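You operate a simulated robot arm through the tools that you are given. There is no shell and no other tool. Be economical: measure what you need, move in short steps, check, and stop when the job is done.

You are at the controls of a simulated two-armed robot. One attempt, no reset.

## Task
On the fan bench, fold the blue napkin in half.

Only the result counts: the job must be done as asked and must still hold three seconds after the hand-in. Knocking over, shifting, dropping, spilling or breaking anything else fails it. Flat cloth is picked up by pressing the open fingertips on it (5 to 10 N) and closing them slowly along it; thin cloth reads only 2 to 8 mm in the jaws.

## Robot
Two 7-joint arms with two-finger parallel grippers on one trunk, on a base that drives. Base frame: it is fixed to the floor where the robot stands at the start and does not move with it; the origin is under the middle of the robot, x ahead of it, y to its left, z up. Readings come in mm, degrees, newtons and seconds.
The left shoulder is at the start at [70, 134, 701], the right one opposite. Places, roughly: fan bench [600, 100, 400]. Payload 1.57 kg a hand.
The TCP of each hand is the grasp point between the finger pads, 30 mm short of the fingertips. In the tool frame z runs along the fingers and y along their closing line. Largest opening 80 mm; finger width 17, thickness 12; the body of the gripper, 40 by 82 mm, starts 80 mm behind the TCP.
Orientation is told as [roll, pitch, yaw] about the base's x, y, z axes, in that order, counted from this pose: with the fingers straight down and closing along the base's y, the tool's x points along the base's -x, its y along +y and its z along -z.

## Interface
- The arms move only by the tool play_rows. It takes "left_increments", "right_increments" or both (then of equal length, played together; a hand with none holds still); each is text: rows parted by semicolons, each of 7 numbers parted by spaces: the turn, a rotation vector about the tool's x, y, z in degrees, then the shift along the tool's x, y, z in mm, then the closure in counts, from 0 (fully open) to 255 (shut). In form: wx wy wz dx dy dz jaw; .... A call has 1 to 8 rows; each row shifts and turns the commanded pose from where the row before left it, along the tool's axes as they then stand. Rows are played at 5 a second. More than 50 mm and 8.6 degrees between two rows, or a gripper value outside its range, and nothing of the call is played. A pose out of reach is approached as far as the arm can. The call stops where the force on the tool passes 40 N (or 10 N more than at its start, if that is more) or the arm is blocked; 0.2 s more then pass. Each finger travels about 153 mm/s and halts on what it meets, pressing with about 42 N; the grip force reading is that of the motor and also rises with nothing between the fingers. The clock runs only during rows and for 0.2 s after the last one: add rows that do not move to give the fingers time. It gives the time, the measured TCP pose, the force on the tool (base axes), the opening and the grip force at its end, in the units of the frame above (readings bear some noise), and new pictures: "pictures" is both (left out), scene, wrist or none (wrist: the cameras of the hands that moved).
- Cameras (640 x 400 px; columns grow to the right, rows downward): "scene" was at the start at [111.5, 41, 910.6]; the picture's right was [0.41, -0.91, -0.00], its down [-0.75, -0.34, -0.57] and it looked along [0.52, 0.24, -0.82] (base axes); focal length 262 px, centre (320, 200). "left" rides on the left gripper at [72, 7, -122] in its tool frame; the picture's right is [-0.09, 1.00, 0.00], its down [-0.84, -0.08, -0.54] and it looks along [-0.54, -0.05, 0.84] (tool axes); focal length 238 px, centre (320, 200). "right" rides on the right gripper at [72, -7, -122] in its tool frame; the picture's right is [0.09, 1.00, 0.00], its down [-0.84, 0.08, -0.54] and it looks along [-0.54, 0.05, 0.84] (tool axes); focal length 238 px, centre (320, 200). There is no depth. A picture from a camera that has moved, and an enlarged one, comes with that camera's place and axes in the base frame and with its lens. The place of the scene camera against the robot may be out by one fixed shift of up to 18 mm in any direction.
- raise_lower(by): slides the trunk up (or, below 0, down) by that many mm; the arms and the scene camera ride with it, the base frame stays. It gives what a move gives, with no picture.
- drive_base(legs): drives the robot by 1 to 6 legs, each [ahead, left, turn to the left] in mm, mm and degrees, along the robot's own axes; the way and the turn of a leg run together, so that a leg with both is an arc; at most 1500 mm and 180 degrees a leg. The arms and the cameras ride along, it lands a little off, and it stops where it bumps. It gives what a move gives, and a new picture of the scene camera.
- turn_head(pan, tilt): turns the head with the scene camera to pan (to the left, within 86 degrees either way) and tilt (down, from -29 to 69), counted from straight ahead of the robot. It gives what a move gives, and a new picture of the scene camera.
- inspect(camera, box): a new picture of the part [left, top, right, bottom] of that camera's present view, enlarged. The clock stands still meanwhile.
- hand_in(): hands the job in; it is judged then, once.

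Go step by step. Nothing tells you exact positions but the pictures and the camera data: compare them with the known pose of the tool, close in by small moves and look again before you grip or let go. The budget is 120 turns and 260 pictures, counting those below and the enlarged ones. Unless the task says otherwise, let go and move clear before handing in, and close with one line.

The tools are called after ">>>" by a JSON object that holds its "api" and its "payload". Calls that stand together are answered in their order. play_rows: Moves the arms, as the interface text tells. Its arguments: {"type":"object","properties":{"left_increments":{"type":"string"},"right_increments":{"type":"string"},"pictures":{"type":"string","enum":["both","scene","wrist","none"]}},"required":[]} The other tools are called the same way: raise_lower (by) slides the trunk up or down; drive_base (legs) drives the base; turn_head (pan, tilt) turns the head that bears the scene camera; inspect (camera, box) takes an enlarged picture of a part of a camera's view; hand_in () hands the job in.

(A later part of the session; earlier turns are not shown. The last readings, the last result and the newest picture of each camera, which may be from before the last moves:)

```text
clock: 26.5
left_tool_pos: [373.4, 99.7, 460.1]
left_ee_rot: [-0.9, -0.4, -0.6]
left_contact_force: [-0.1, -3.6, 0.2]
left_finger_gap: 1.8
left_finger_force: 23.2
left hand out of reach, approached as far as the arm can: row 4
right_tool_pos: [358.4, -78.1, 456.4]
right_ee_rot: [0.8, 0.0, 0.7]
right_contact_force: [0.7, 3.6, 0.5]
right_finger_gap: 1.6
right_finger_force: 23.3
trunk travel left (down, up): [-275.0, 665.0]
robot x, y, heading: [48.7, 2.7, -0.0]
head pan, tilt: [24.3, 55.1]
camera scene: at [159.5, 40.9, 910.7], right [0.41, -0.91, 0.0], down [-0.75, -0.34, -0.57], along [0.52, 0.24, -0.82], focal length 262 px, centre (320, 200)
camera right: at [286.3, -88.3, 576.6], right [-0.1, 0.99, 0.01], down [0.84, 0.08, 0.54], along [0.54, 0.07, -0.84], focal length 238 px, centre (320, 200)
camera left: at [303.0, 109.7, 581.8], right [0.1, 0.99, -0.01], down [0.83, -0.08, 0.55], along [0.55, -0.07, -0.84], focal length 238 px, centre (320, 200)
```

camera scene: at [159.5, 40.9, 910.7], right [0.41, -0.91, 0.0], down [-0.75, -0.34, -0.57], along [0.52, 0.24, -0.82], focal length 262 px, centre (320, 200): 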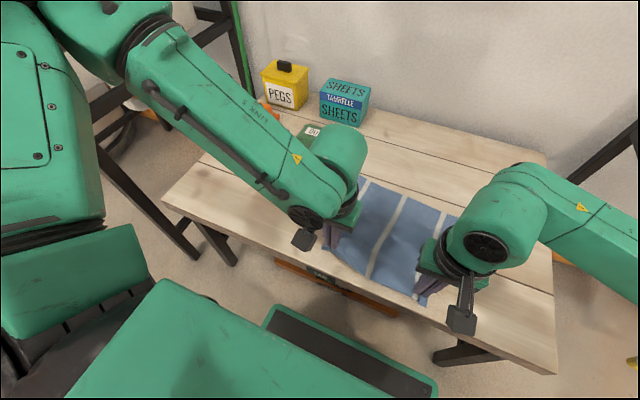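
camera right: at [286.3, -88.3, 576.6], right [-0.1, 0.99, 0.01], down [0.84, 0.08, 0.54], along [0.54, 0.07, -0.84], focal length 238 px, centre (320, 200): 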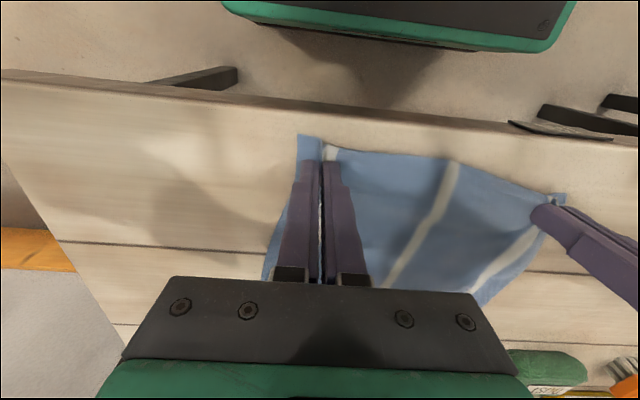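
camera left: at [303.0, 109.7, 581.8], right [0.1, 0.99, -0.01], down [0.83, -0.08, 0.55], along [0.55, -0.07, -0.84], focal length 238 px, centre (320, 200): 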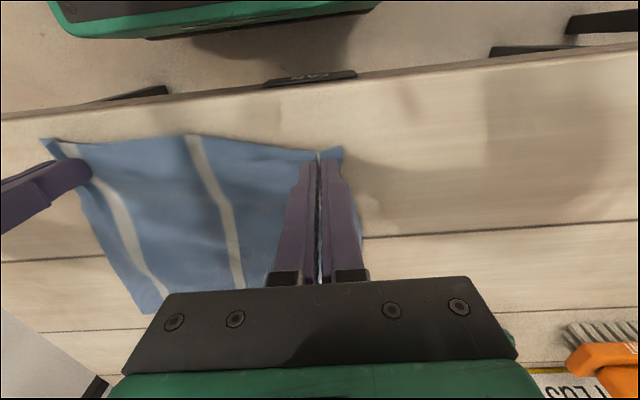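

The napkin is back flat, close to its starting place. I let go and lift clear to look at how it lies.

>>> {"api": "play_rows", "payload": {"left_increments": "0 0 0 0 0 3 255;0 0 0 0 0 0 220;0 0 0 0 0 0 160;0 0 0 0 0 -25 160;0 0 0 0 0 -40 160;0 0 0 0 0 -40 160;0 0 0 0 40 0 160;0 0 0 0 40 0 160", "right_increments": "0 0 0 0 0 0 255;0 0 0 0 0 0 220;0 0 0 0 0 0 160;0 0 0 0 0 -25 160;0 0 0 0 0 -40 160;0 0 0 0 0 -40 160;0 0 0 0 -40 0 160;0 0 0 0 -40 0 160"}}

```text
clock: 28.3
left_tool_pos: [373.2, 182.0, 560.3]
left_ee_rot: [-0.7, -0.4, -0.7]
left_contact_force: [-0.6, 0.5, 0.4]
left_finger_gap: 29.7
left_finger_force: 0.2
right_tool_pos: [359.9, -162.7, 560.3]
right_ee_rot: [0.9, -0.1, 0.8]
right_contact_force: [-0.7, 0.3, 0.4]
right_finger_gap: 29.6
right_finger_force: 0.1
trunk travel left (down, up): [-275.0, 665.0]
robot x, y, heading: [47.9, 2.9, 0.0]
head pan, tilt: [24.3, 55.1]
camera scene: at [158.9, 40.3, 910.8], right [0.41, -0.91, 0.0], down [-0.75, -0.34, -0.57], along [0.52, 0.24, -0.82], focal length 262 px, centre (320, 200)
camera right: at [288.2, -172.1, 681.2], right [-0.11, 0.99, 0.01], down [0.84, 0.08, 0.54], along [0.54, 0.07, -0.84], focal length 238 px, centre (320, 200)
camera left: at [302.0, 191.8, 681.7], right [0.1, 0.99, -0.01], down [0.83, -0.08, 0.55], along [0.54, -0.07, -0.84], focal length 238 px, centre (320, 200)
```

scene: 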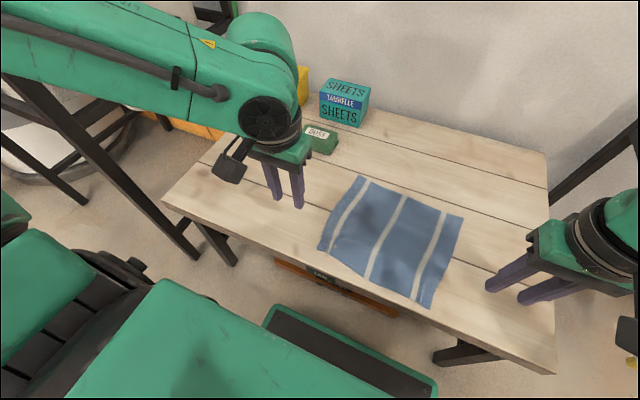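
right: 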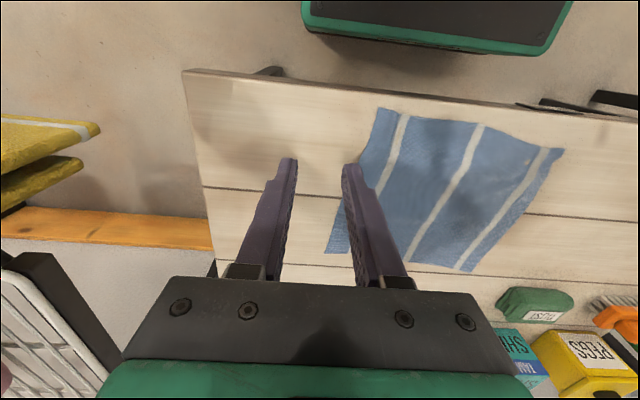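
left: 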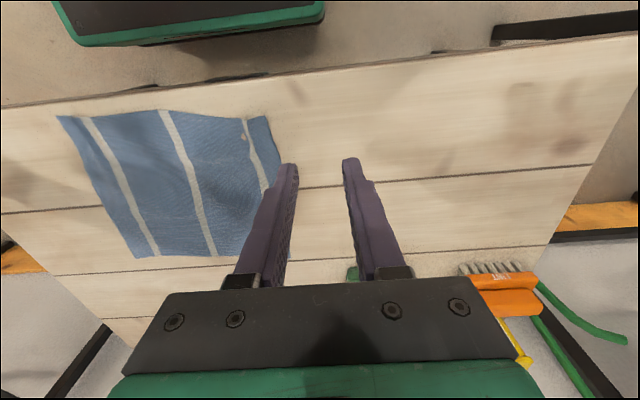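

The napkin lies flat again with corners at about near-right (336,-100), near-left (358,122), far-left (566,107) and far-right (549,-127). I move both hands, tilted 16°, above the far corners.

>>> {"api": "play_rows", "payload": {"left_increments": "0 -4 0 -24.8 -13 3.5 147;0 -4 0 -24.8 -13 3.5 147;0 -4 0 -24.8 -13 3.5 147;0 -4 0 -24.8 -13 3.5 147;0 0 0 -14.3 -13 22.8 147;0 0 0 -14.3 -13 22.8 147;0 0 0 -14.3 -13 22.8 147;0 0 0 -14.3 -13 22.8 147", "right_increments": "0 -4 0 -24.8 8 3.5 147;0 -4 0 -24.8 8 3.5 147;0 -4 0 -24.8 8 3.5 147;0 -4 0 -24.8 8 3.5 147;0 0 0 -14.3 8 22.8 147;0 0 0 -14.3 8 22.8 147;0 0 0 -14.3 8 22.8 147;0 0 0 -14.3 8 22.8 147"}}

```text
clock: 30.1
left_tool_pos: [550.6, 77.7, 491.8]
left_ee_rot: [-0.9, -16.5, -0.3]
left_contact_force: [0.1, 0.0, 0.7]
left_finger_gap: 33.9
left_finger_force: 0.0
left hand out of reach, approached as far as the arm can: row 8
right_tool_pos: [538.3, -91.7, 485.3]
right_ee_rot: [0.8, -16.0, 0.5]
right_contact_force: [-0.2, 0.1, 0.3]
right_finger_gap: 33.9
right_finger_force: 0.1
trunk travel left (down, up): [-275.0, 665.0]
robot x, y, heading: [48.8, -0.4, -0.1]
head pan, tilt: [24.3, 55.1]
camera scene: at [159.8, 41.1, 910.6], right [0.41, -0.91, 0.0], down [-0.75, -0.34, -0.57], along [0.52, 0.23, -0.82], focal length 262 px, centre (320, 200)
camera right: at [436.3, -101.9, 581.1], right [-0.1, 0.99, -0.01], down [0.65, 0.08, 0.75], along [0.75, 0.07, -0.66], focal length 238 px, centre (320, 200)
camera left: at [449.4, 87.5, 587.3], right [0.1, 1.0, 0.01], down [0.65, -0.07, 0.76], along [0.75, -0.07, -0.65], focal length 238 px, centre (320, 200)
```

scene: 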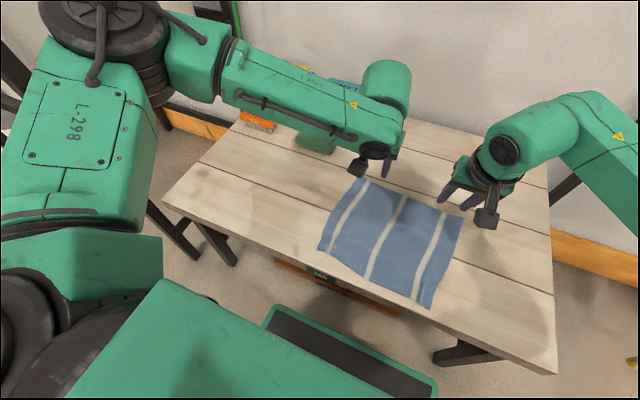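
right: 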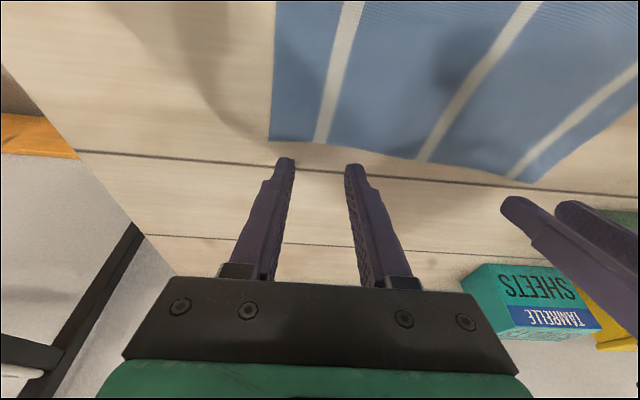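
left: 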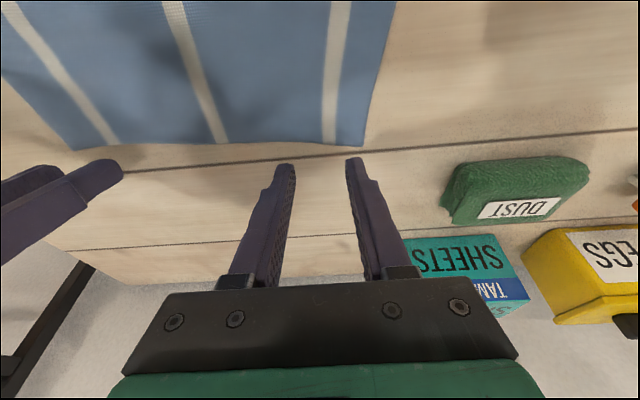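

The fingertips are over the far edge, with the right about 4 mm too far. I correct this and lower straight down to just above the cloth.

>>> {"api": "play_rows", "payload": {"left_increments": "0 0 0 3.3 0 11.5 147;0 0 0 3.3 0 11.5 147;0 0 0 2.5 0 8.6 147;0 0 0 1 0 3 147;0 0 0 0 0 0 147", "right_increments": "0 0 0 6.6 -1 8.5 147;0 0 0 2.7 0 9.6 147;0 0 0 2.2 0 7.7 147;0 0 0 0.5 0 2 147;0 0 0 0 0 0 147", "pictures": "wrist"}}

```text
clock: 31.3
left_tool_pos: [543.5, 87.0, 457.9]
left_ee_rot: [-1.0, -16.5, -0.4]
left_contact_force: [-0.1, 0.0, -0.3]
left_finger_gap: 34.1
left_finger_force: 0.1
left hand out of reach, approached as far as the arm can: row 1, 2, 3
right_tool_pos: [534.5, -92.9, 455.4]
right_ee_rot: [1.1, -16.1, 0.4]
right_contact_force: [0.4, -0.3, 0.5]
right_finger_gap: 33.8
right_finger_force: 0.0
trunk travel left (down, up): [-275.0, 665.0]
robot x, y, heading: [49.5, -0.2, -0.1]
head pan, tilt: [24.3, 55.1]
camera right: at [432.4, -103.0, 552.0], right [-0.1, 0.99, -0.01], down [0.65, 0.07, 0.75], along [0.75, 0.07, -0.66], focal length 238 px, centre (320, 200)
camera left: at [441.5, 96.5, 555.0], right [0.1, 0.99, 0.01], down [0.65, -0.07, 0.76], along [0.76, -0.07, -0.65], focal length 238 px, centre (320, 200)
```

right: 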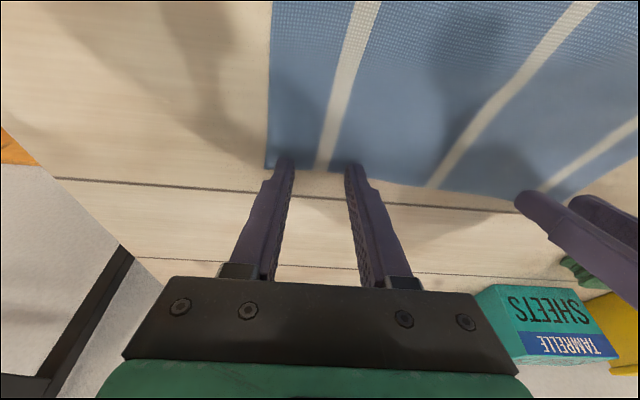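
left: 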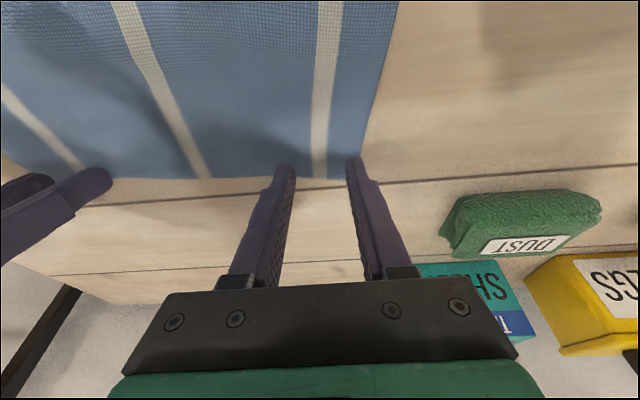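

The right is placed well, but the left drifted 9 mm outward at its reach limit. I tilt the left a bit more and bring it inward.

>>> {"api": "play_rows", "payload": {"left_increments": "0 -4 0 0 0 -3 147;0 -4 0 0 0 0 147;0 0 0 0 -5 0 147;0 0 0 0 -6 0 147;0 0 0 0 0 0 147", "right_increments": "0 0 0 2 0 0 147;0 0 0 0 0 0 147;0 0 0 0 0 0 147;0 0 0 0 0 0 147;0 0 0 0 0 0 147", "pictures": "wrist"}}

```text
clock: 32.5
left_tool_pos: [542.8, 74.0, 461.4]
left_ee_rot: [-0.9, -24.4, -0.3]
left_contact_force: [-0.1, -0.5, 0.5]
left_finger_gap: 34.0
left_finger_force: 0.0
right_tool_pos: [532.6, -93.0, 455.5]
right_ee_rot: [0.8, -16.0, 0.6]
right_contact_force: [-0.5, 1.0, -0.5]
right_finger_gap: 33.6
right_finger_force: 0.1
trunk travel left (down, up): [-275.0, 665.0]
robot x, y, heading: [49.5, -2.4, -0.1]
head pan, tilt: [24.3, 55.1]
camera right: at [430.7, -102.8, 551.5], right [-0.1, 0.99, -0.01], down [0.65, 0.08, 0.75], along [0.75, 0.07, -0.66], focal length 238 px, centre (320, 200)
camera left: at [428.8, 84.0, 542.3], right [0.09, 1.0, 0.02], down [0.54, -0.07, 0.84], along [0.84, -0.07, -0.54], focal length 238 px, centre (320, 200)
```

right: 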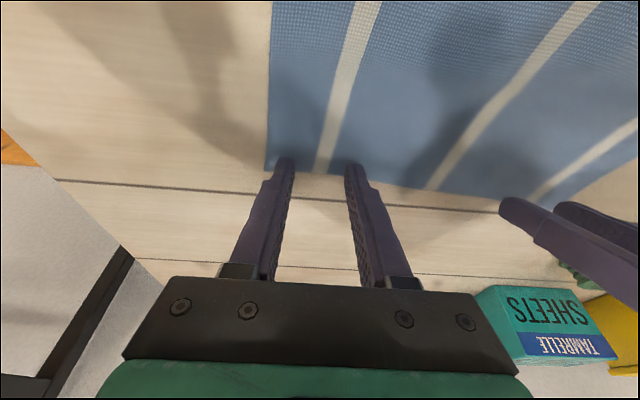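
left: 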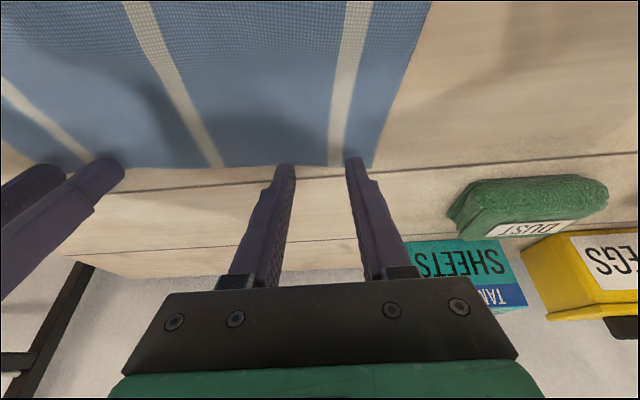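

Both hands are well placed inside the far corners. Now I lower in fine steps to touch.

>>> {"api": "play_rows", "payload": {"left_increments": "0 0 0 1.7 0 3.6 147;0 0 0 1.2 0 2.7 147;0 0 0 0.6 0 1.4 147;0 0 0 0.4 0 1 147;0 0 0 0 0 0 147", "right_increments": "0 0 0 0.3 0 1 147;0 0 0 0.3 0 1 147;0 0 0 0.2 0 0.7 147;0 0 0 0.2 0 0.7 147;0 0 0 0 0 0 147", "pictures": "none"}}

```text
clock: 33.7
left_tool_pos: [541.6, 77.7, 453.3]
left_ee_rot: [-1.0, -24.4, -0.3]
left_contact_force: [-0.1, 1.4, 0.4]
left_finger_gap: 34.0
left_finger_force: 0.1
left hand out of reach, approached as far as the arm can: row 4
right_tool_pos: [534.0, -92.8, 452.9]
right_ee_rot: [0.9, -16.2, 0.4]
right_contact_force: [0.9, -1.5, 3.6]
right_finger_gap: 34.3
right_finger_force: 0.5
trunk travel left (down, up): [-275.0, 665.0]
robot x, y, heading: [42.7, -0.2, -0.0]
head pan, tilt: [24.3, 55.1]
```

The right just touches. The left is at its reach edge again, so it gets 4° more tilt and goes down slightly.

>>> {"api": "play_rows", "payload": {"left_increments": "0 -4 0 1 0 0 147;0 0 0 0.5 0 0.9 147;0 0 0 0.5 0 0.9 147;0 0 0 0 0 0 147", "right_increments": "0 0 0 0 0 0 147;0 0 0 0.1 0 0.4 147;0 0 0 0 0 0 147;0 0 0 0 0 0 147", "pictures": "none"}}

```text
clock: 34.7
left_tool_pos: [540.7, 76.6, 451.0]
left_ee_rot: [-0.9, -28.6, -0.3]
left_contact_force: [0.2, -0.3, 0.1]
left_finger_gap: 34.1
left_finger_force: 0.1
right_tool_pos: [532.3, -92.7, 452.8]
right_ee_rot: [0.9, -16.1, 0.5]
right_contact_force: [1.5, -0.3, 9.5]
right_finger_gap: 34.1
right_finger_force: 0.2
trunk travel left (down, up): [-275.0, 665.0]
robot x, y, heading: [49.9, -1.6, -0.0]
head pan, tilt: [24.3, 55.1]
```

The right presses at 9.5 N, so I start closing it slowly while the left goes down in 0.7 mm steps.

>>> {"api": "play_rows", "payload": {"left_increments": "0 0 0 0.33 0 0.6 147;0 0 0 0.33 0 0.6 147;0 0 0 0 0 0 147", "right_increments": "0 0 0 0 0 0 154;0 0 0 0 0 0 161;0 0 0 0 0 0 168", "pictures": "none"}}

```text
clock: 35.5
left_tool_pos: [539.1, 76.5, 452.0]
left_ee_rot: [-0.9, -28.6, -0.3]
left_contact_force: [-1.1, 1.9, 9.1]
left_finger_gap: 34.8
left_finger_force: 0.6
right_tool_pos: [531.9, -91.1, 452.9]
right_ee_rot: [0.9, -16.0, 0.4]
right_contact_force: [0.3, 1.0, 5.7]
right_finger_gap: 26.2
right_finger_force: 0.0
trunk travel left (down, up): [-275.0, 665.0]
robot x, y, heading: [47.5, 1.0, 0.3]
head pan, tilt: [24.3, 55.1]
```

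The left is now at 9 N and the right at 6 N, so I close both slowly.

>>> {"api": "play_rows", "payload": {"left_increments": "0 0 0 0 0 0 154;0 0 0 0 0 0 161;0 0 0 0 0 0 168;0 0 0 0 0 0 175;0 0 0 0 0 0 182;0 0 0 0 0 0 189;0 0 0 0 0 0 196;0 0 0 0 0 0 203", "right_increments": "0 0 0 0 0 0 174;0 0 0 0 0 0 181;0 0 0 0 0 0 188;0 0 0 0 0 0 195;0 0 0 0 0 0 202;0 0 0 0 0 0 209;0 0 0 0 0 0 216;0 0 0 0 0 0 223", "pictures": "none"}}

>>> {"api": "play_rows", "payload": {"left_increments": "0 0 0 0 0 0 210;0 0 0 0 0 0 217;0 0 0 0 0 0 224;0 0 0 0 0 0 231;0 0 0 0 0 0 238;0 0 0 0 0 0 247;0 0 0 0 0 0 255;0 0 0 0 0 0 255", "right_increments": "0 0 0 0 0 0 230;0 0 0 0 0 0 237;0 0 0 0 0 0 245;0 0 0 0 0 0 255;0 0 0 0 0 0 255;0 0 0 0 0 0 255;0 0 0 0 0 0 255;0 0 0 0 0 0 255", "pictures": "wrist"}}

```text
clock: 37.3
left_tool_pos: [539.4, 76.3, 451.6]
left_ee_rot: [-0.9, -28.6, -0.3]
left_contact_force: [1.7, -2.1, 14.1]
left_finger_gap: 15.5
left_finger_force: 0.1
right_tool_pos: [531.3, -93.5, 452.8]
right_ee_rot: [0.9, -16.1, 0.5]
right_contact_force: [0.3, -0.8, 1.5]
right_finger_gap: 9.8
right_finger_force: 0.0
trunk travel left (down, up): [-275.0, 665.0]
robot x, y, heading: [48.9, 2.7, 0.0]
head pan, tilt: [24.3, 55.1]
```

```text
clock: 39.1
left_tool_pos: [540.6, 77.6, 451.1]
left_ee_rot: [-0.9, -28.7, -0.2]
left_contact_force: [0.4, -1.0, 16.1]
left_finger_gap: 1.8
left_finger_force: 23.1
right_tool_pos: [531.8, -92.9, 452.1]
right_ee_rot: [0.9, -16.0, 0.5]
right_contact_force: [-0.6, -0.1, -0.5]
right_finger_gap: 0.0
right_finger_force: 22.0
trunk travel left (down, up): [-275.0, 665.0]
robot x, y, heading: [47.8, 0.1, -0.2]
head pan, tilt: [24.3, 55.1]
camera right: at [429.0, -102.7, 548.2], right [-0.1, 0.99, -0.01], down [0.65, 0.07, 0.75], along [0.75, 0.07, -0.66], focal length 238 px, centre (320, 200)
camera left: at [420.7, 86.6, 524.0], right [0.09, 1.0, 0.03], down [0.48, -0.07, 0.88], along [0.88, -0.07, -0.48], focal length 238 px, centre (320, 200)
```

right: 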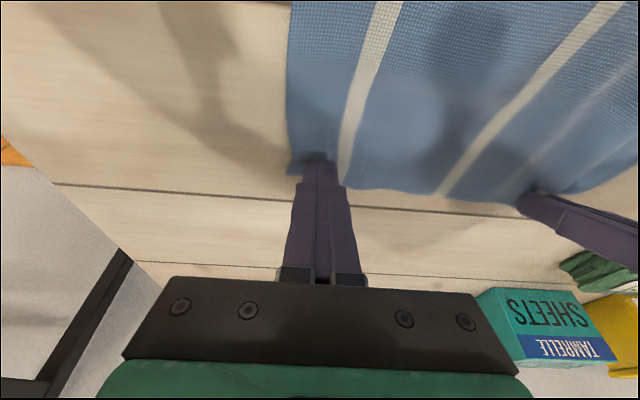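
left: 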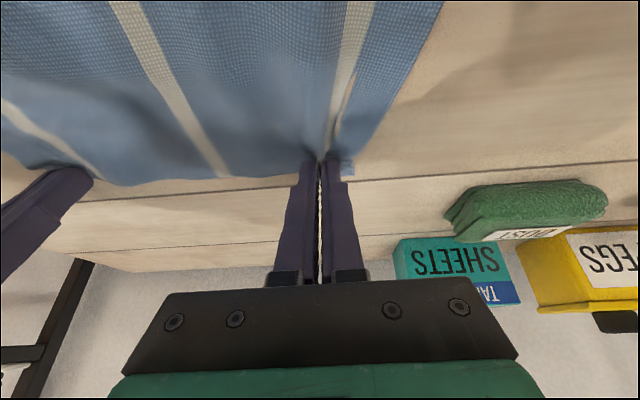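

The left holds (1.8 mm) but the right slipped. I reopen the right, shift 10 mm inward, and press again a bit harder.

>>> {"api": "play_rows", "payload": {"right_increments": "0 0 0 -1.4 0 -4.8 255;0 0 0 0 5 0 147;0 0 0 0 5 0 147;0 0 0 0 0 0 147;0 0 0 0.8 0 2.9 147;0 0 0 0.3 0 1.1 147;0 0 0 0.3 0 1 147;0 0 0 0 0 0 147", "pictures": "wrist"}}

```text
clock: 40.9
left_tool_pos: [539.5, 76.4, 450.4]
left_ee_rot: [-1.0, -28.6, -0.2]
left_contact_force: [-0.1, -1.4, 14.8]
left_finger_gap: 1.9
left_finger_force: 23.0
right_tool_pos: [531.6, -81.4, 451.1]
right_ee_rot: [0.8, -16.1, 0.5]
right_contact_force: [0.8, 0.0, 1.8]
right_finger_gap: 34.2
right_finger_force: 0.4
trunk travel left (down, up): [-275.0, 665.0]
robot x, y, heading: [49.2, -0.5, 0.0]
head pan, tilt: [24.3, 55.1]
camera right: at [428.9, -92.5, 548.2], right [-0.1, 0.99, -0.01], down [0.65, 0.07, 0.75], along [0.75, 0.07, -0.66], focal length 238 px, centre (320, 200)
```

right: 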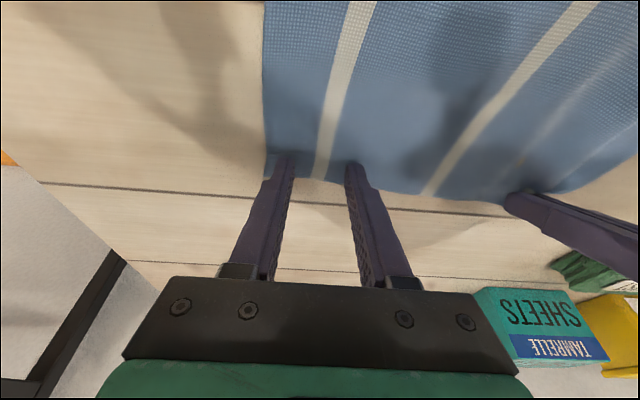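

Well placed. I press to about 8–10 N and check.

>>> {"api": "play_rows", "payload": {"right_increments": "0 0 0 0.2 0 0.7 147;0 0 0 0.1 0 0.3 147;0 0 0 0 0 0 147", "pictures": "none"}}

```text
clock: 41.7
left_tool_pos: [539.7, 78.1, 450.8]
left_ee_rot: [-1.0, -28.5, -0.1]
left_contact_force: [2.1, -1.0, 13.5]
left_finger_gap: 1.8
left_finger_force: 23.4
right_tool_pos: [532.0, -82.6, 451.9]
right_ee_rot: [0.9, -16.2, 0.4]
right_contact_force: [-1.8, -0.9, 6.7]
right_finger_gap: 34.1
right_finger_force: 0.2
trunk travel left (down, up): [-275.0, 665.0]
robot x, y, heading: [51.7, 5.2, -0.3]
head pan, tilt: [24.3, 55.1]
```

6.7 N. I close slowly while adding a touch of downward press to stop the force from fading.

>>> {"api": "play_rows", "payload": {"right_increments": "0 0 0 0 0 0.2 154;0 0 0 0 0 0 161;0 0 0 0 0 0.2 168;0 0 0 0 0 0 175;0 0 0 0 0 0.1 182;0 0 0 0 0 0 189;0 0 0 0 0 0.1 196;0 0 0 0 0 0 203", "pictures": "none"}}

```text
clock: 43.5
left_tool_pos: [539.8, 77.0, 451.5]
left_ee_rot: [-0.9, -28.6, -0.3]
left_contact_force: [0.2, -1.1, 7.4]
left_finger_gap: 1.9
left_finger_force: 23.5
right_tool_pos: [532.0, -82.4, 452.8]
right_ee_rot: [0.9, -16.3, 0.5]
right_contact_force: [1.4, 2.3, 15.5]
right_finger_gap: 14.0
right_finger_force: 0.0
trunk travel left (down, up): [-275.0, 665.0]
robot x, y, heading: [45.4, 4.0, -0.1]
head pan, tilt: [24.3, 55.1]
```

Force rose to 15 N, so I ease off a little and finish closing.

>>> {"api": "play_rows", "payload": {"right_increments": "0 0 0 0 0 -0.3 210;0 0 0 0 0 -0.1 217;0 0 0 0 0 0 224;0 0 0 0 0 0 231;0 0 0 0 0 0 238;0 0 0 0 0 0 247;0 0 0 0 0 0 255;0 0 0 0 0 0 255", "pictures": "wrist"}}

```text
clock: 45.3
left_tool_pos: [539.9, 77.4, 452.0]
left_ee_rot: [-0.9, -28.6, -0.2]
left_contact_force: [-0.3, -1.2, 2.5]
left_finger_gap: 1.8
left_finger_force: 23.8
right_tool_pos: [531.6, -82.6, 452.4]
right_ee_rot: [0.9, -16.3, 0.4]
right_contact_force: [0.8, -0.1, 21.2]
right_finger_gap: 2.0
right_finger_force: 23.5
trunk travel left (down, up): [-275.0, 665.0]
robot x, y, heading: [50.6, 6.0, 0.1]
head pan, tilt: [24.3, 55.1]
camera right: at [429.1, -92.7, 547.5], right [-0.1, 0.99, -0.01], down [0.65, 0.07, 0.76], along [0.75, 0.07, -0.66], focal length 238 px, centre (320, 200)
```

right: 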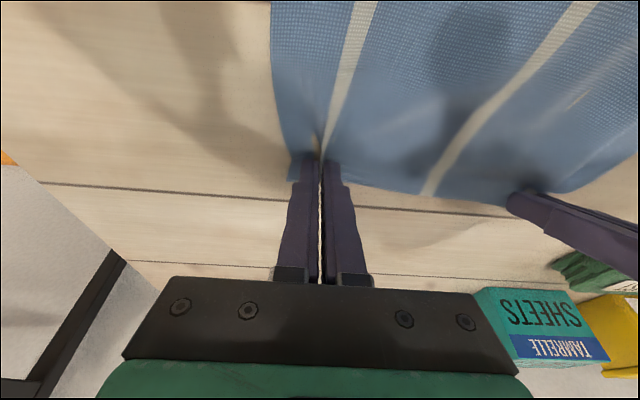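

Both hands hold the far edge. I lift it along an arc towards the robot, tilting the tools with the fold.

>>> {"api": "play_rows", "payload": {"left_increments": "0 -1.6 0 -7 1.4 -17.3 255;0 -1.6 0 -3 1.4 -18.6 255;0 -1.6 0 1.1 1.4 -18.9 255;0 -1.6 0 4.8 1.4 -18.8 255;0 -1.6 0 8.8 1.4 -18.5 255;0 -1.6 0 11.8 1.4 -17 255;0 -1.6 0 14.9 1.4 -14.9 255;0 0 0 0 0 0 255", "right_increments": "0 -3.4 0 -3 1.4 -18.5 255;0 -3.4 0 1.2 1.4 -19.2 255;0 -3.4 0 4.9 1.4 -19.2 255;0 -3.4 0 8.5 1.4 -19 255;0 -3.4 0 11.9 1.4 -19 255;0 -3.4 0 14.8 1.4 -17.9 255;0 -3.4 0 17.3 1.4 -16.3 255;0 0 0 0 0 0 255"}}

```text
clock: 47.1
left_tool_pos: [486.5, 85.1, 524.3]
left_ee_rot: [-1.2, -36.3, -0.1]
left_contact_force: [-4.8, -16.4, 1.9]
left_finger_gap: 1.8
left_finger_force: 23.5
left hand out of reach, approached as far as the arm can: row 6, 7
right_tool_pos: [428.9, -75.2, 536.9]
right_ee_rot: [1.3, -39.8, 0.0]
right_contact_force: [5.6, 16.1, -1.9]
right_finger_gap: 1.9
right_finger_force: 23.3
trunk travel left (down, up): [-275.0, 665.0]
robot x, y, heading: [45.0, 2.1, -0.1]
head pan, tilt: [24.3, 55.1]
camera scene: at [159.5, 41.0, 910.7], right [0.41, -0.91, 0.0], down [-0.75, -0.34, -0.57], along [0.52, 0.24, -0.82], focal length 262 px, centre (320, 200)
camera right: at [296.4, -84.9, 582.8], right [-0.09, 1.0, -0.04], down [0.29, 0.07, 0.95], along [0.95, 0.07, -0.3], focal length 238 px, centre (320, 200)
camera left: at [359.2, 94.1, 579.5], right [0.09, 1.0, 0.04], down [0.35, -0.07, 0.93], along [0.93, -0.07, -0.36], focal length 238 px, centre (320, 200)
```

scene: 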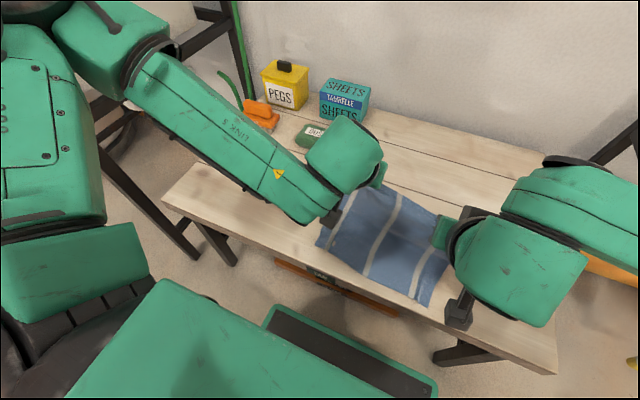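
right: 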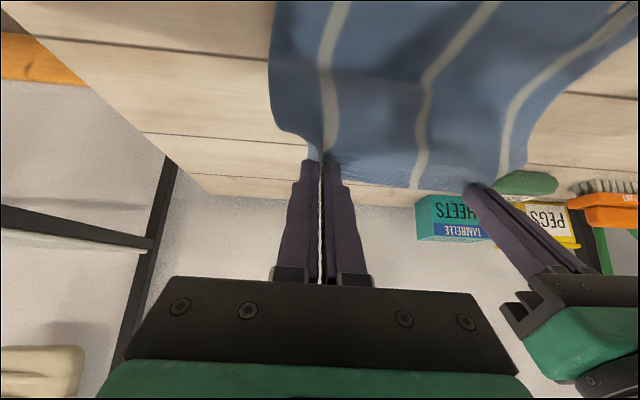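
left: 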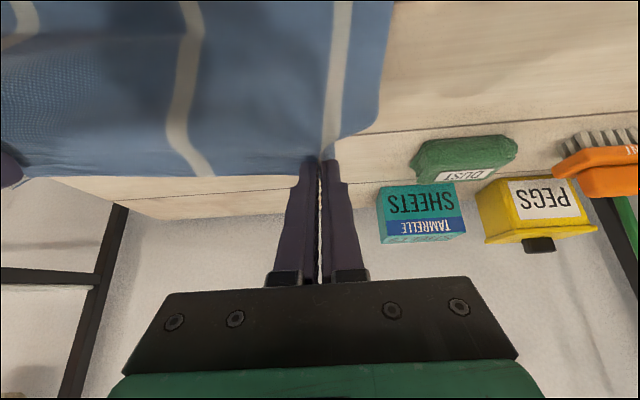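

The left arm hit an inner limit and lags behind. I level the right hand with it, then drive backwards to carry both hands over the fold.

>>> {"api": "play_rows", "payload": {"right_increments": "0 0 0 -11 1 9 255;0 0 0 -11 1 9 255;0 0 0 -11 1 9 255;0 0 0 0 0 0 255", "pictures": "none"}}

>>> {"api": "drive_base", "payload": {"legs": [[-45, 0, 0]]}}

```text
clock: 48.1
left_tool_pos: [487.5, 86.6, 524.4]
left_ee_rot: [-1.0, -36.5, 0.0]
left_contact_force: [-0.1, -0.3, -0.9]
left_finger_gap: 1.8
left_finger_force: 23.5
right_tool_pos: [472.3, -71.4, 536.3]
right_ee_rot: [1.0, -39.8, 0.1]
right_contact_force: [-0.3, 0.0, 0.1]
right_finger_gap: 1.7
right_finger_force: 23.6
trunk travel left (down, up): [-275.0, 665.0]
robot x, y, heading: [47.5, -2.7, -0.2]
head pan, tilt: [24.3, 55.1]
```

```text
clock: 49.0
left_tool_pos: [440.3, 84.7, 523.9]
left_ee_rot: [-0.9, -36.4, 0.0]
left_contact_force: [0.9, -0.3, 0.8]
left_finger_gap: 1.7
left_finger_force: 23.7
right_tool_pos: [427.4, -71.2, 536.4]
right_ee_rot: [1.1, -39.8, 0.2]
right_contact_force: [0.5, 0.3, 0.6]
right_finger_gap: 1.8
right_finger_force: 24.0
trunk travel left (down, up): [-275.0, 665.0]
robot x, y, heading: [3.3, -0.7, -0.3]
head pan, tilt: [24.3, 55.1]
camera scene: at [113.7, 41.0, 910.7], right [0.41, -0.91, 0.0], down [-0.75, -0.34, -0.57], along [0.52, 0.24, -0.82], focal length 262 px, centre (320, 200)
```

scene: 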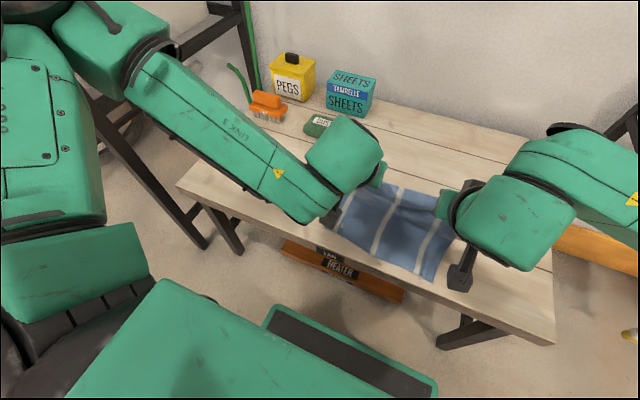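

No tension now, and the near edge hasn't moved. I drive back another 40 mm.

>>> {"api": "drive_base", "payload": {"legs": [[-40, 0, 0]]}}

>>> {"api": "inspect", "payload": {"camera": "right", "box": [160, 0, 640, 300]}}

>>> {"api": "inspect", "payload": {"camera": "scene", "box": [280, 150, 500, 290]}}

```text
clock: 49.9
left_tool_pos: [403.2, 85.2, 524.3]
left_ee_rot: [-1.0, -36.4, 0.0]
left_contact_force: [0.5, 0.6, -0.4]
left_finger_gap: 1.7
left_finger_force: 23.3
right_tool_pos: [387.0, -71.0, 536.8]
right_ee_rot: [1.0, -39.8, 0.0]
right_contact_force: [-0.3, -0.3, -0.1]
right_finger_gap: 1.6
right_finger_force: 23.6
trunk travel left (down, up): [-275.0, 665.0]
robot x, y, heading: [-36.2, -0.9, 0.0]
head pan, tilt: [24.3, 55.1]
camera scene: at [73.6, 41.0, 910.7], right [0.41, -0.91, 0.0], down [-0.75, -0.34, -0.57], along [0.52, 0.23, -0.82], focal length 262 px, centre (320, 200)
```

scene: 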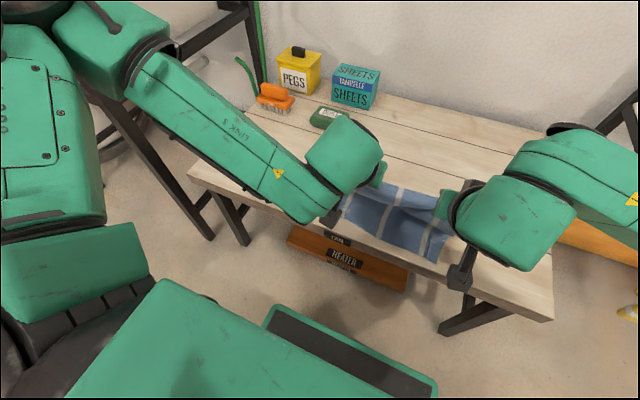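

```text
1.33 times, centred on (400, 150) of right
camera zoom: at [254.2, -81.0, 582.6], right [-0.08, 1.0, -0.04], down [0.29, 0.07, 0.95], along [0.95, 0.07, -0.3], focal length 318 px, centre (213, 267)
```

zoom: 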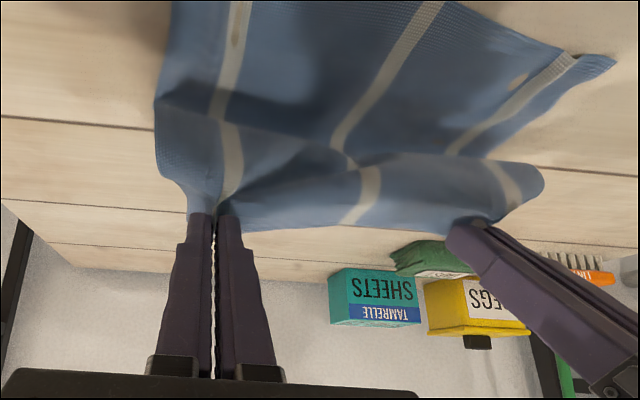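

```text
2.86 times, centred on (390, 220) of scene
camera zoom: at [73.6, 41.0, 910.7], right [0.41, -0.91, 0.0], down [-0.75, -0.34, -0.57], along [0.52, 0.23, -0.82], focal length 748 px, centre (120, 143)
```

zoom: 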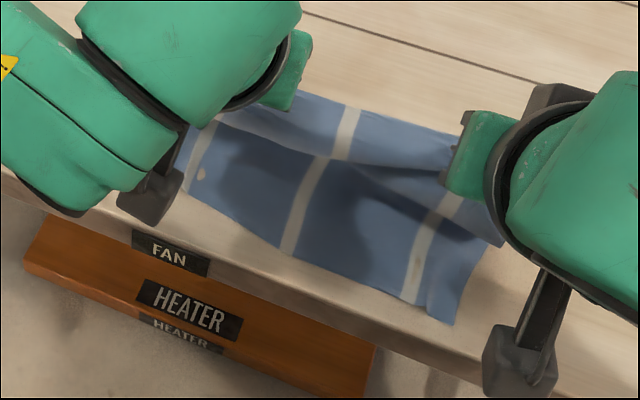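

The loop forms properly this time. I lower both hands about 30–40 mm, then drive back 45 mm more.

>>> {"api": "play_rows", "payload": {"left_increments": "0 0 0 6 0 8 255;0 0 0 6 0 8 255;0 0 0 6 1 8 255;0 0 0 0 0 0 255", "right_increments": "0 0 0 8.5 0 10.2 255;0 0 0 8.5 0 10.2 255;0 0 0 8.5 -1 10.2 255;0 0 0 0 0 0 255", "pictures": "none"}}

>>> {"api": "drive_base", "payload": {"legs": [[-45, 0, 0]]}}

>>> {"api": "inspect", "payload": {"camera": "left", "box": [0, 0, 640, 400]}}

>>> {"api": "inspect", "payload": {"camera": "right", "box": [0, 0, 640, 400]}}

```text
clock: 50.9
left_tool_pos: [402.2, 86.2, 493.6]
left_ee_rot: [-0.9, -36.4, 0.0]
left_contact_force: [0.0, -0.1, 0.8]
left_finger_gap: 1.9
left_finger_force: 23.6
right_tool_pos: [388.0, -72.5, 496.3]
right_ee_rot: [1.2, -40.0, 0.0]
right_contact_force: [0.2, -0.4, 0.0]
right_finger_gap: 1.8
right_finger_force: 23.5
trunk travel left (down, up): [-275.0, 665.0]
robot x, y, heading: [-35.9, -2.9, 0.1]
head pan, tilt: [24.3, 55.1]
```

```text
clock: 51.8
left_tool_pos: [355.6, 85.2, 494.3]
left_ee_rot: [-1.0, -36.4, 0.0]
left_contact_force: [0.2, 0.4, 0.4]
left_finger_gap: 1.6
left_finger_force: 22.8
right_tool_pos: [341.8, -72.7, 496.0]
right_ee_rot: [1.1, -39.9, -0.1]
right_contact_force: [0.3, -0.1, -0.3]
right_finger_gap: 1.8
right_finger_force: 23.4
trunk travel left (down, up): [-275.0, 665.0]
robot x, y, heading: [-85.8, 2.3, -0.1]
head pan, tilt: [24.3, 55.1]
camera scene: at [28.1, 40.9, 910.7], right [0.41, -0.91, 0.0], down [-0.75, -0.34, -0.57], along [0.52, 0.23, -0.82], focal length 262 px, centre (320, 200)
```

scene: 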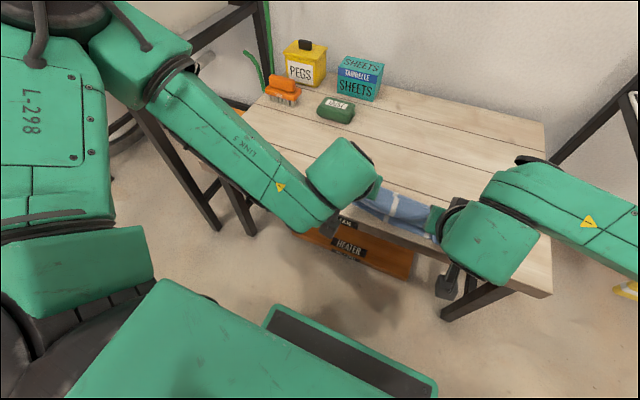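

```text
1.00 times, centred on (320, 200) of left
camera zoom: at [228.5, 94.8, 549.2], right [0.09, 1.0, 0.04], down [0.35, -0.07, 0.93], along [0.93, -0.07, -0.35], focal length 238 px, centre (320, 200)
```

zoom: 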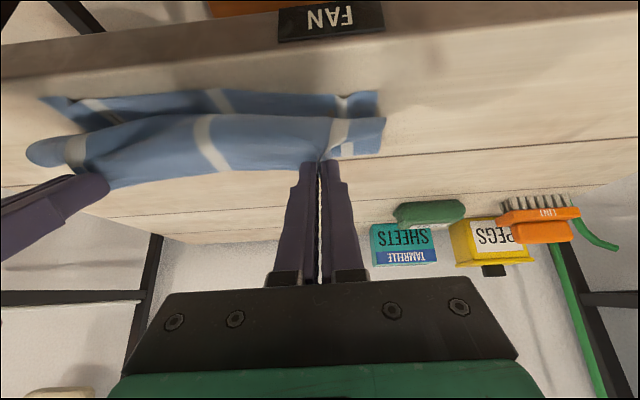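

```text
1.00 times, centred on (320, 200) of right
camera zoom: at [209.3, -81.1, 542.4], right [-0.08, 1.0, -0.04], down [0.29, 0.07, 0.95], along [0.95, 0.07, -0.3], focal length 238 px, centre (320, 200)
```

zoom: 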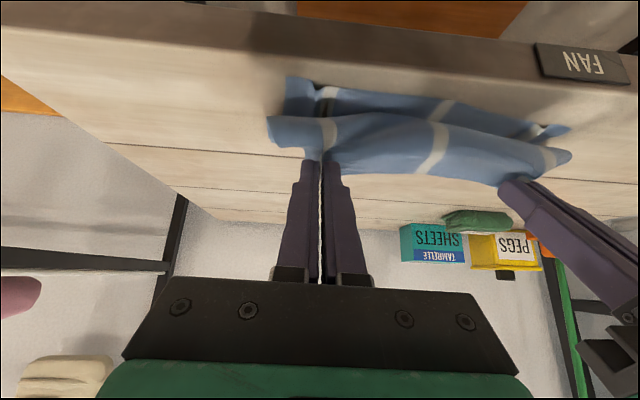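

The flap is over the near half. I check where the fold line lies before laying it down.

>>> {"api": "inspect", "payload": {"camera": "scene", "box": [310, 160, 470, 260]}}

>>> {"api": "inspect", "payload": {"camera": "left", "box": [10, 60, 410, 310]}}

```text
4.00 times, centred on (390, 210) of scene
camera zoom: at [28.1, 40.9, 910.7], right [0.41, -0.91, 0.0], down [-0.75, -0.34, -0.57], along [0.52, 0.23, -0.82], focal length 1047 px, centre (40, 160)
```

zoom: 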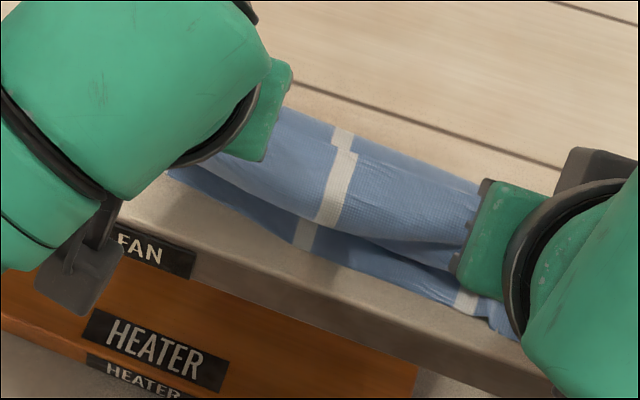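

```text
1.60 times, centred on (210, 185) of left
camera zoom: at [228.5, 94.8, 549.2], right [0.09, 1.0, 0.04], down [0.35, -0.07, 0.93], along [0.93, -0.07, -0.35], focal length 381 px, centre (496, 224)
```

zoom: 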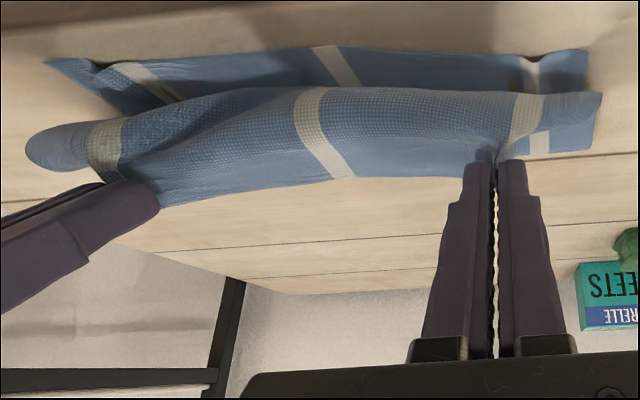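

The flap has curled at the grips and dragged the fold about 25 mm towards the near edge. I'll go back up to pull the flap straight, then come over along a taut arc and release it so that it falls flat.

>>> {"api": "drive_base", "payload": {"legs": [[45, 0, 0]]}}

>>> {"api": "play_rows", "payload": {"left_increments": "0 0 0 -6 0 -8 255;0 0 0 -6 0 -8 255;0 0 0 -6 0 -8 255;0 0 0 -6 0 -8 255;0 0 0 0 0 0 255", "right_increments": "0 0 0 -6.6 0 -8 255;0 0 0 -6.6 0 -8 255;0 0 0 -6.6 0 -8 255;0 0 0 -6.6 0 -8 255;0 0 0 0 0 0 255", "pictures": "none"}}

>>> {"api": "drive_base", "payload": {"legs": [[40, 0, 0]]}}

>>> {"api": "inspect", "payload": {"camera": "scene", "box": [290, 160, 490, 285]}}

>>> {"api": "inspect", "payload": {"camera": "right", "box": [160, 0, 640, 300]}}

```text
clock: 52.7
left_tool_pos: [403.0, 85.4, 493.6]
left_ee_rot: [-1.0, -36.4, 0.0]
left_contact_force: [0.2, 0.2, -0.2]
left_finger_gap: 2.1
left_finger_force: 23.6
right_tool_pos: [387.7, -72.0, 495.6]
right_ee_rot: [1.1, -39.8, 0.0]
right_contact_force: [0.3, -0.8, 0.5]
right_finger_gap: 2.1
right_finger_force: 23.6
trunk travel left (down, up): [-275.0, 665.0]
robot x, y, heading: [-37.2, 1.0, 0.1]
head pan, tilt: [24.3, 55.1]
camera scene: at [74.5, 40.8, 910.6], right [0.41, -0.91, 0.0], down [-0.75, -0.34, -0.57], along [0.52, 0.23, -0.82], focal length 262 px, centre (320, 200)
```

scene: 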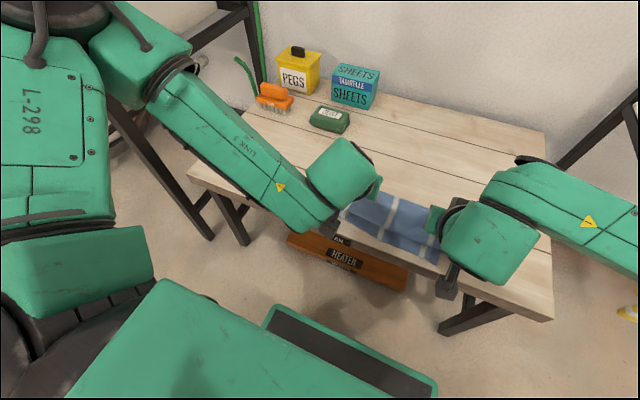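

```text
clock: 53.9
left_tool_pos: [403.0, 85.1, 535.1]
left_ee_rot: [-1.0, -36.4, -0.1]
left_contact_force: [0.2, -0.7, 0.5]
left_finger_gap: 1.6
left_finger_force: 23.4
right_tool_pos: [386.0, -74.6, 537.7]
right_ee_rot: [1.1, -39.8, 0.0]
right_contact_force: [-0.3, 0.2, -0.2]
right_finger_gap: 1.6
right_finger_force: 23.6
trunk travel left (down, up): [-275.0, 665.0]
robot x, y, heading: [-35.0, -2.6, -0.2]
head pan, tilt: [24.3, 55.1]
```

```text
clock: 54.8
left_tool_pos: [442.1, 85.1, 533.3]
left_ee_rot: [-1.0, -36.4, -0.1]
left_contact_force: [1.1, 0.4, -0.7]
left_finger_gap: 1.9
left_finger_force: 23.0
right_tool_pos: [428.4, -73.2, 537.3]
right_ee_rot: [1.2, -39.8, 0.0]
right_contact_force: [-0.3, 0.0, 0.2]
right_finger_gap: 1.8
right_finger_force: 23.9
trunk travel left (down, up): [-275.0, 665.0]
robot x, y, heading: [3.0, 2.2, -0.1]
head pan, tilt: [24.3, 55.1]
camera scene: at [114.6, 40.8, 910.6], right [0.41, -0.91, 0.0], down [-0.75, -0.34, -0.57], along [0.52, 0.23, -0.82], focal length 262 px, centre (320, 200)
```

scene: 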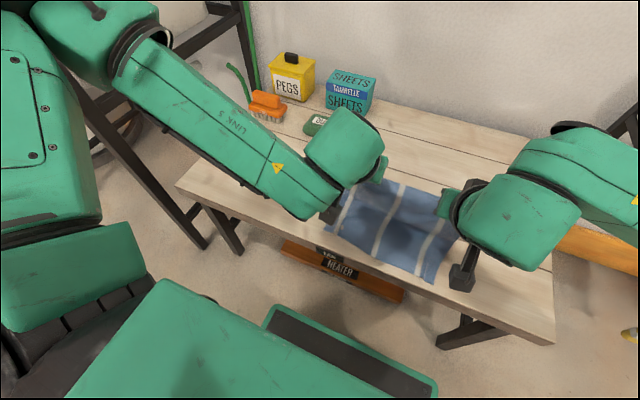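

```text
3.20 times, centred on (390, 222) of scene
camera zoom: at [114.6, 40.8, 910.6], right [0.41, -0.91, 0.0], down [-0.75, -0.34, -0.57], along [0.52, 0.23, -0.82], focal length 838 px, centre (96, 128)
```

zoom: 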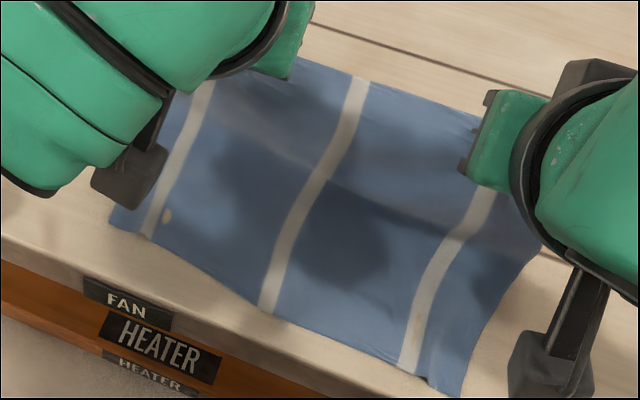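

```text
1.33 times, centred on (400, 150) of right
camera zoom: at [294.9, -82.9, 584.4], right [-0.08, 1.0, -0.04], down [0.3, 0.07, 0.95], along [0.95, 0.07, -0.3], focal length 318 px, centre (213, 267)
```

zoom: 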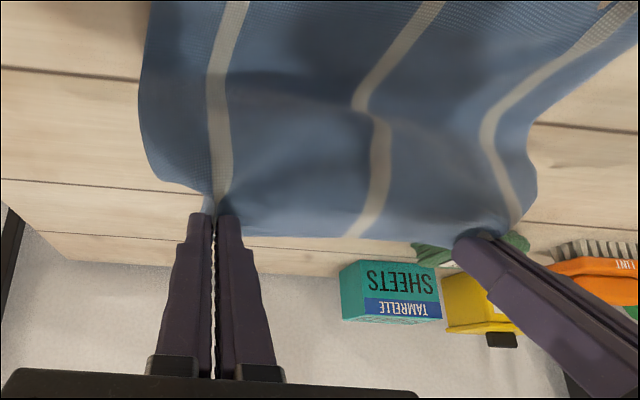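

The flap is now straight with its crease on the middle line (x≈450). To keep it from curling, I tilt the tools further in small cycles of reaching forward while tilting, then driving back.

>>> {"api": "play_rows", "payload": {"left_increments": "0 -4 0 -7.1 0 7.8 255;0 -4 0 -7.1 0 7.8 255;0 -4 0 -7.1 0 7.8 255;0 0 0 0 0 0 255", "right_increments": "0 -4 0 -6.6 0 8.2 255;0 -4 0 -6.6 0 8.2 255;0 -4 0 -6.6 0 8.2 255;0 0 0 0 0 0 255", "pictures": "none"}}

>>> {"api": "drive_base", "payload": {"legs": [[-32, 0, 0]]}}

```text
clock: 55.8
left_tool_pos: [475.9, 85.0, 529.6]
left_ee_rot: [-1.1, -48.4, 0.2]
left_contact_force: [-0.5, -1.3, -0.2]
left_finger_gap: 1.6
left_finger_force: 23.4
right_tool_pos: [459.9, -73.9, 533.9]
right_ee_rot: [1.4, -51.8, -0.4]
right_contact_force: [-0.1, -0.4, -0.7]
right_finger_gap: 1.7
right_finger_force: 23.7
trunk travel left (down, up): [-275.0, 665.0]
robot x, y, heading: [3.3, 0.7, -0.1]
head pan, tilt: [24.3, 55.1]
```

```text
clock: 56.6
left_tool_pos: [442.5, 85.5, 530.9]
left_ee_rot: [-1.1, -48.4, 0.3]
left_contact_force: [0.2, -0.4, 0.5]
left_finger_gap: 1.8
left_finger_force: 23.1
right_tool_pos: [427.2, -74.8, 534.6]
right_ee_rot: [1.3, -51.8, -0.4]
right_contact_force: [-0.1, 0.7, -0.3]
right_finger_gap: 1.7
right_finger_force: 23.5
trunk travel left (down, up): [-275.0, 665.0]
robot x, y, heading: [-29.8, -0.4, 0.1]
head pan, tilt: [24.3, 55.1]
camera scene: at [81.5, 40.8, 910.7], right [0.41, -0.91, 0.0], down [-0.75, -0.34, -0.57], along [0.52, 0.23, -0.82], focal length 262 px, centre (320, 200)
```

scene: 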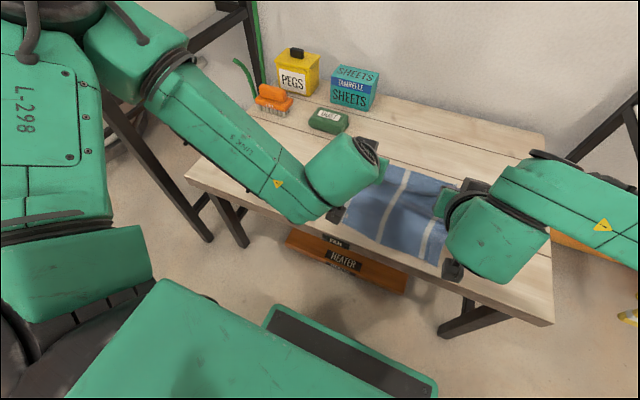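

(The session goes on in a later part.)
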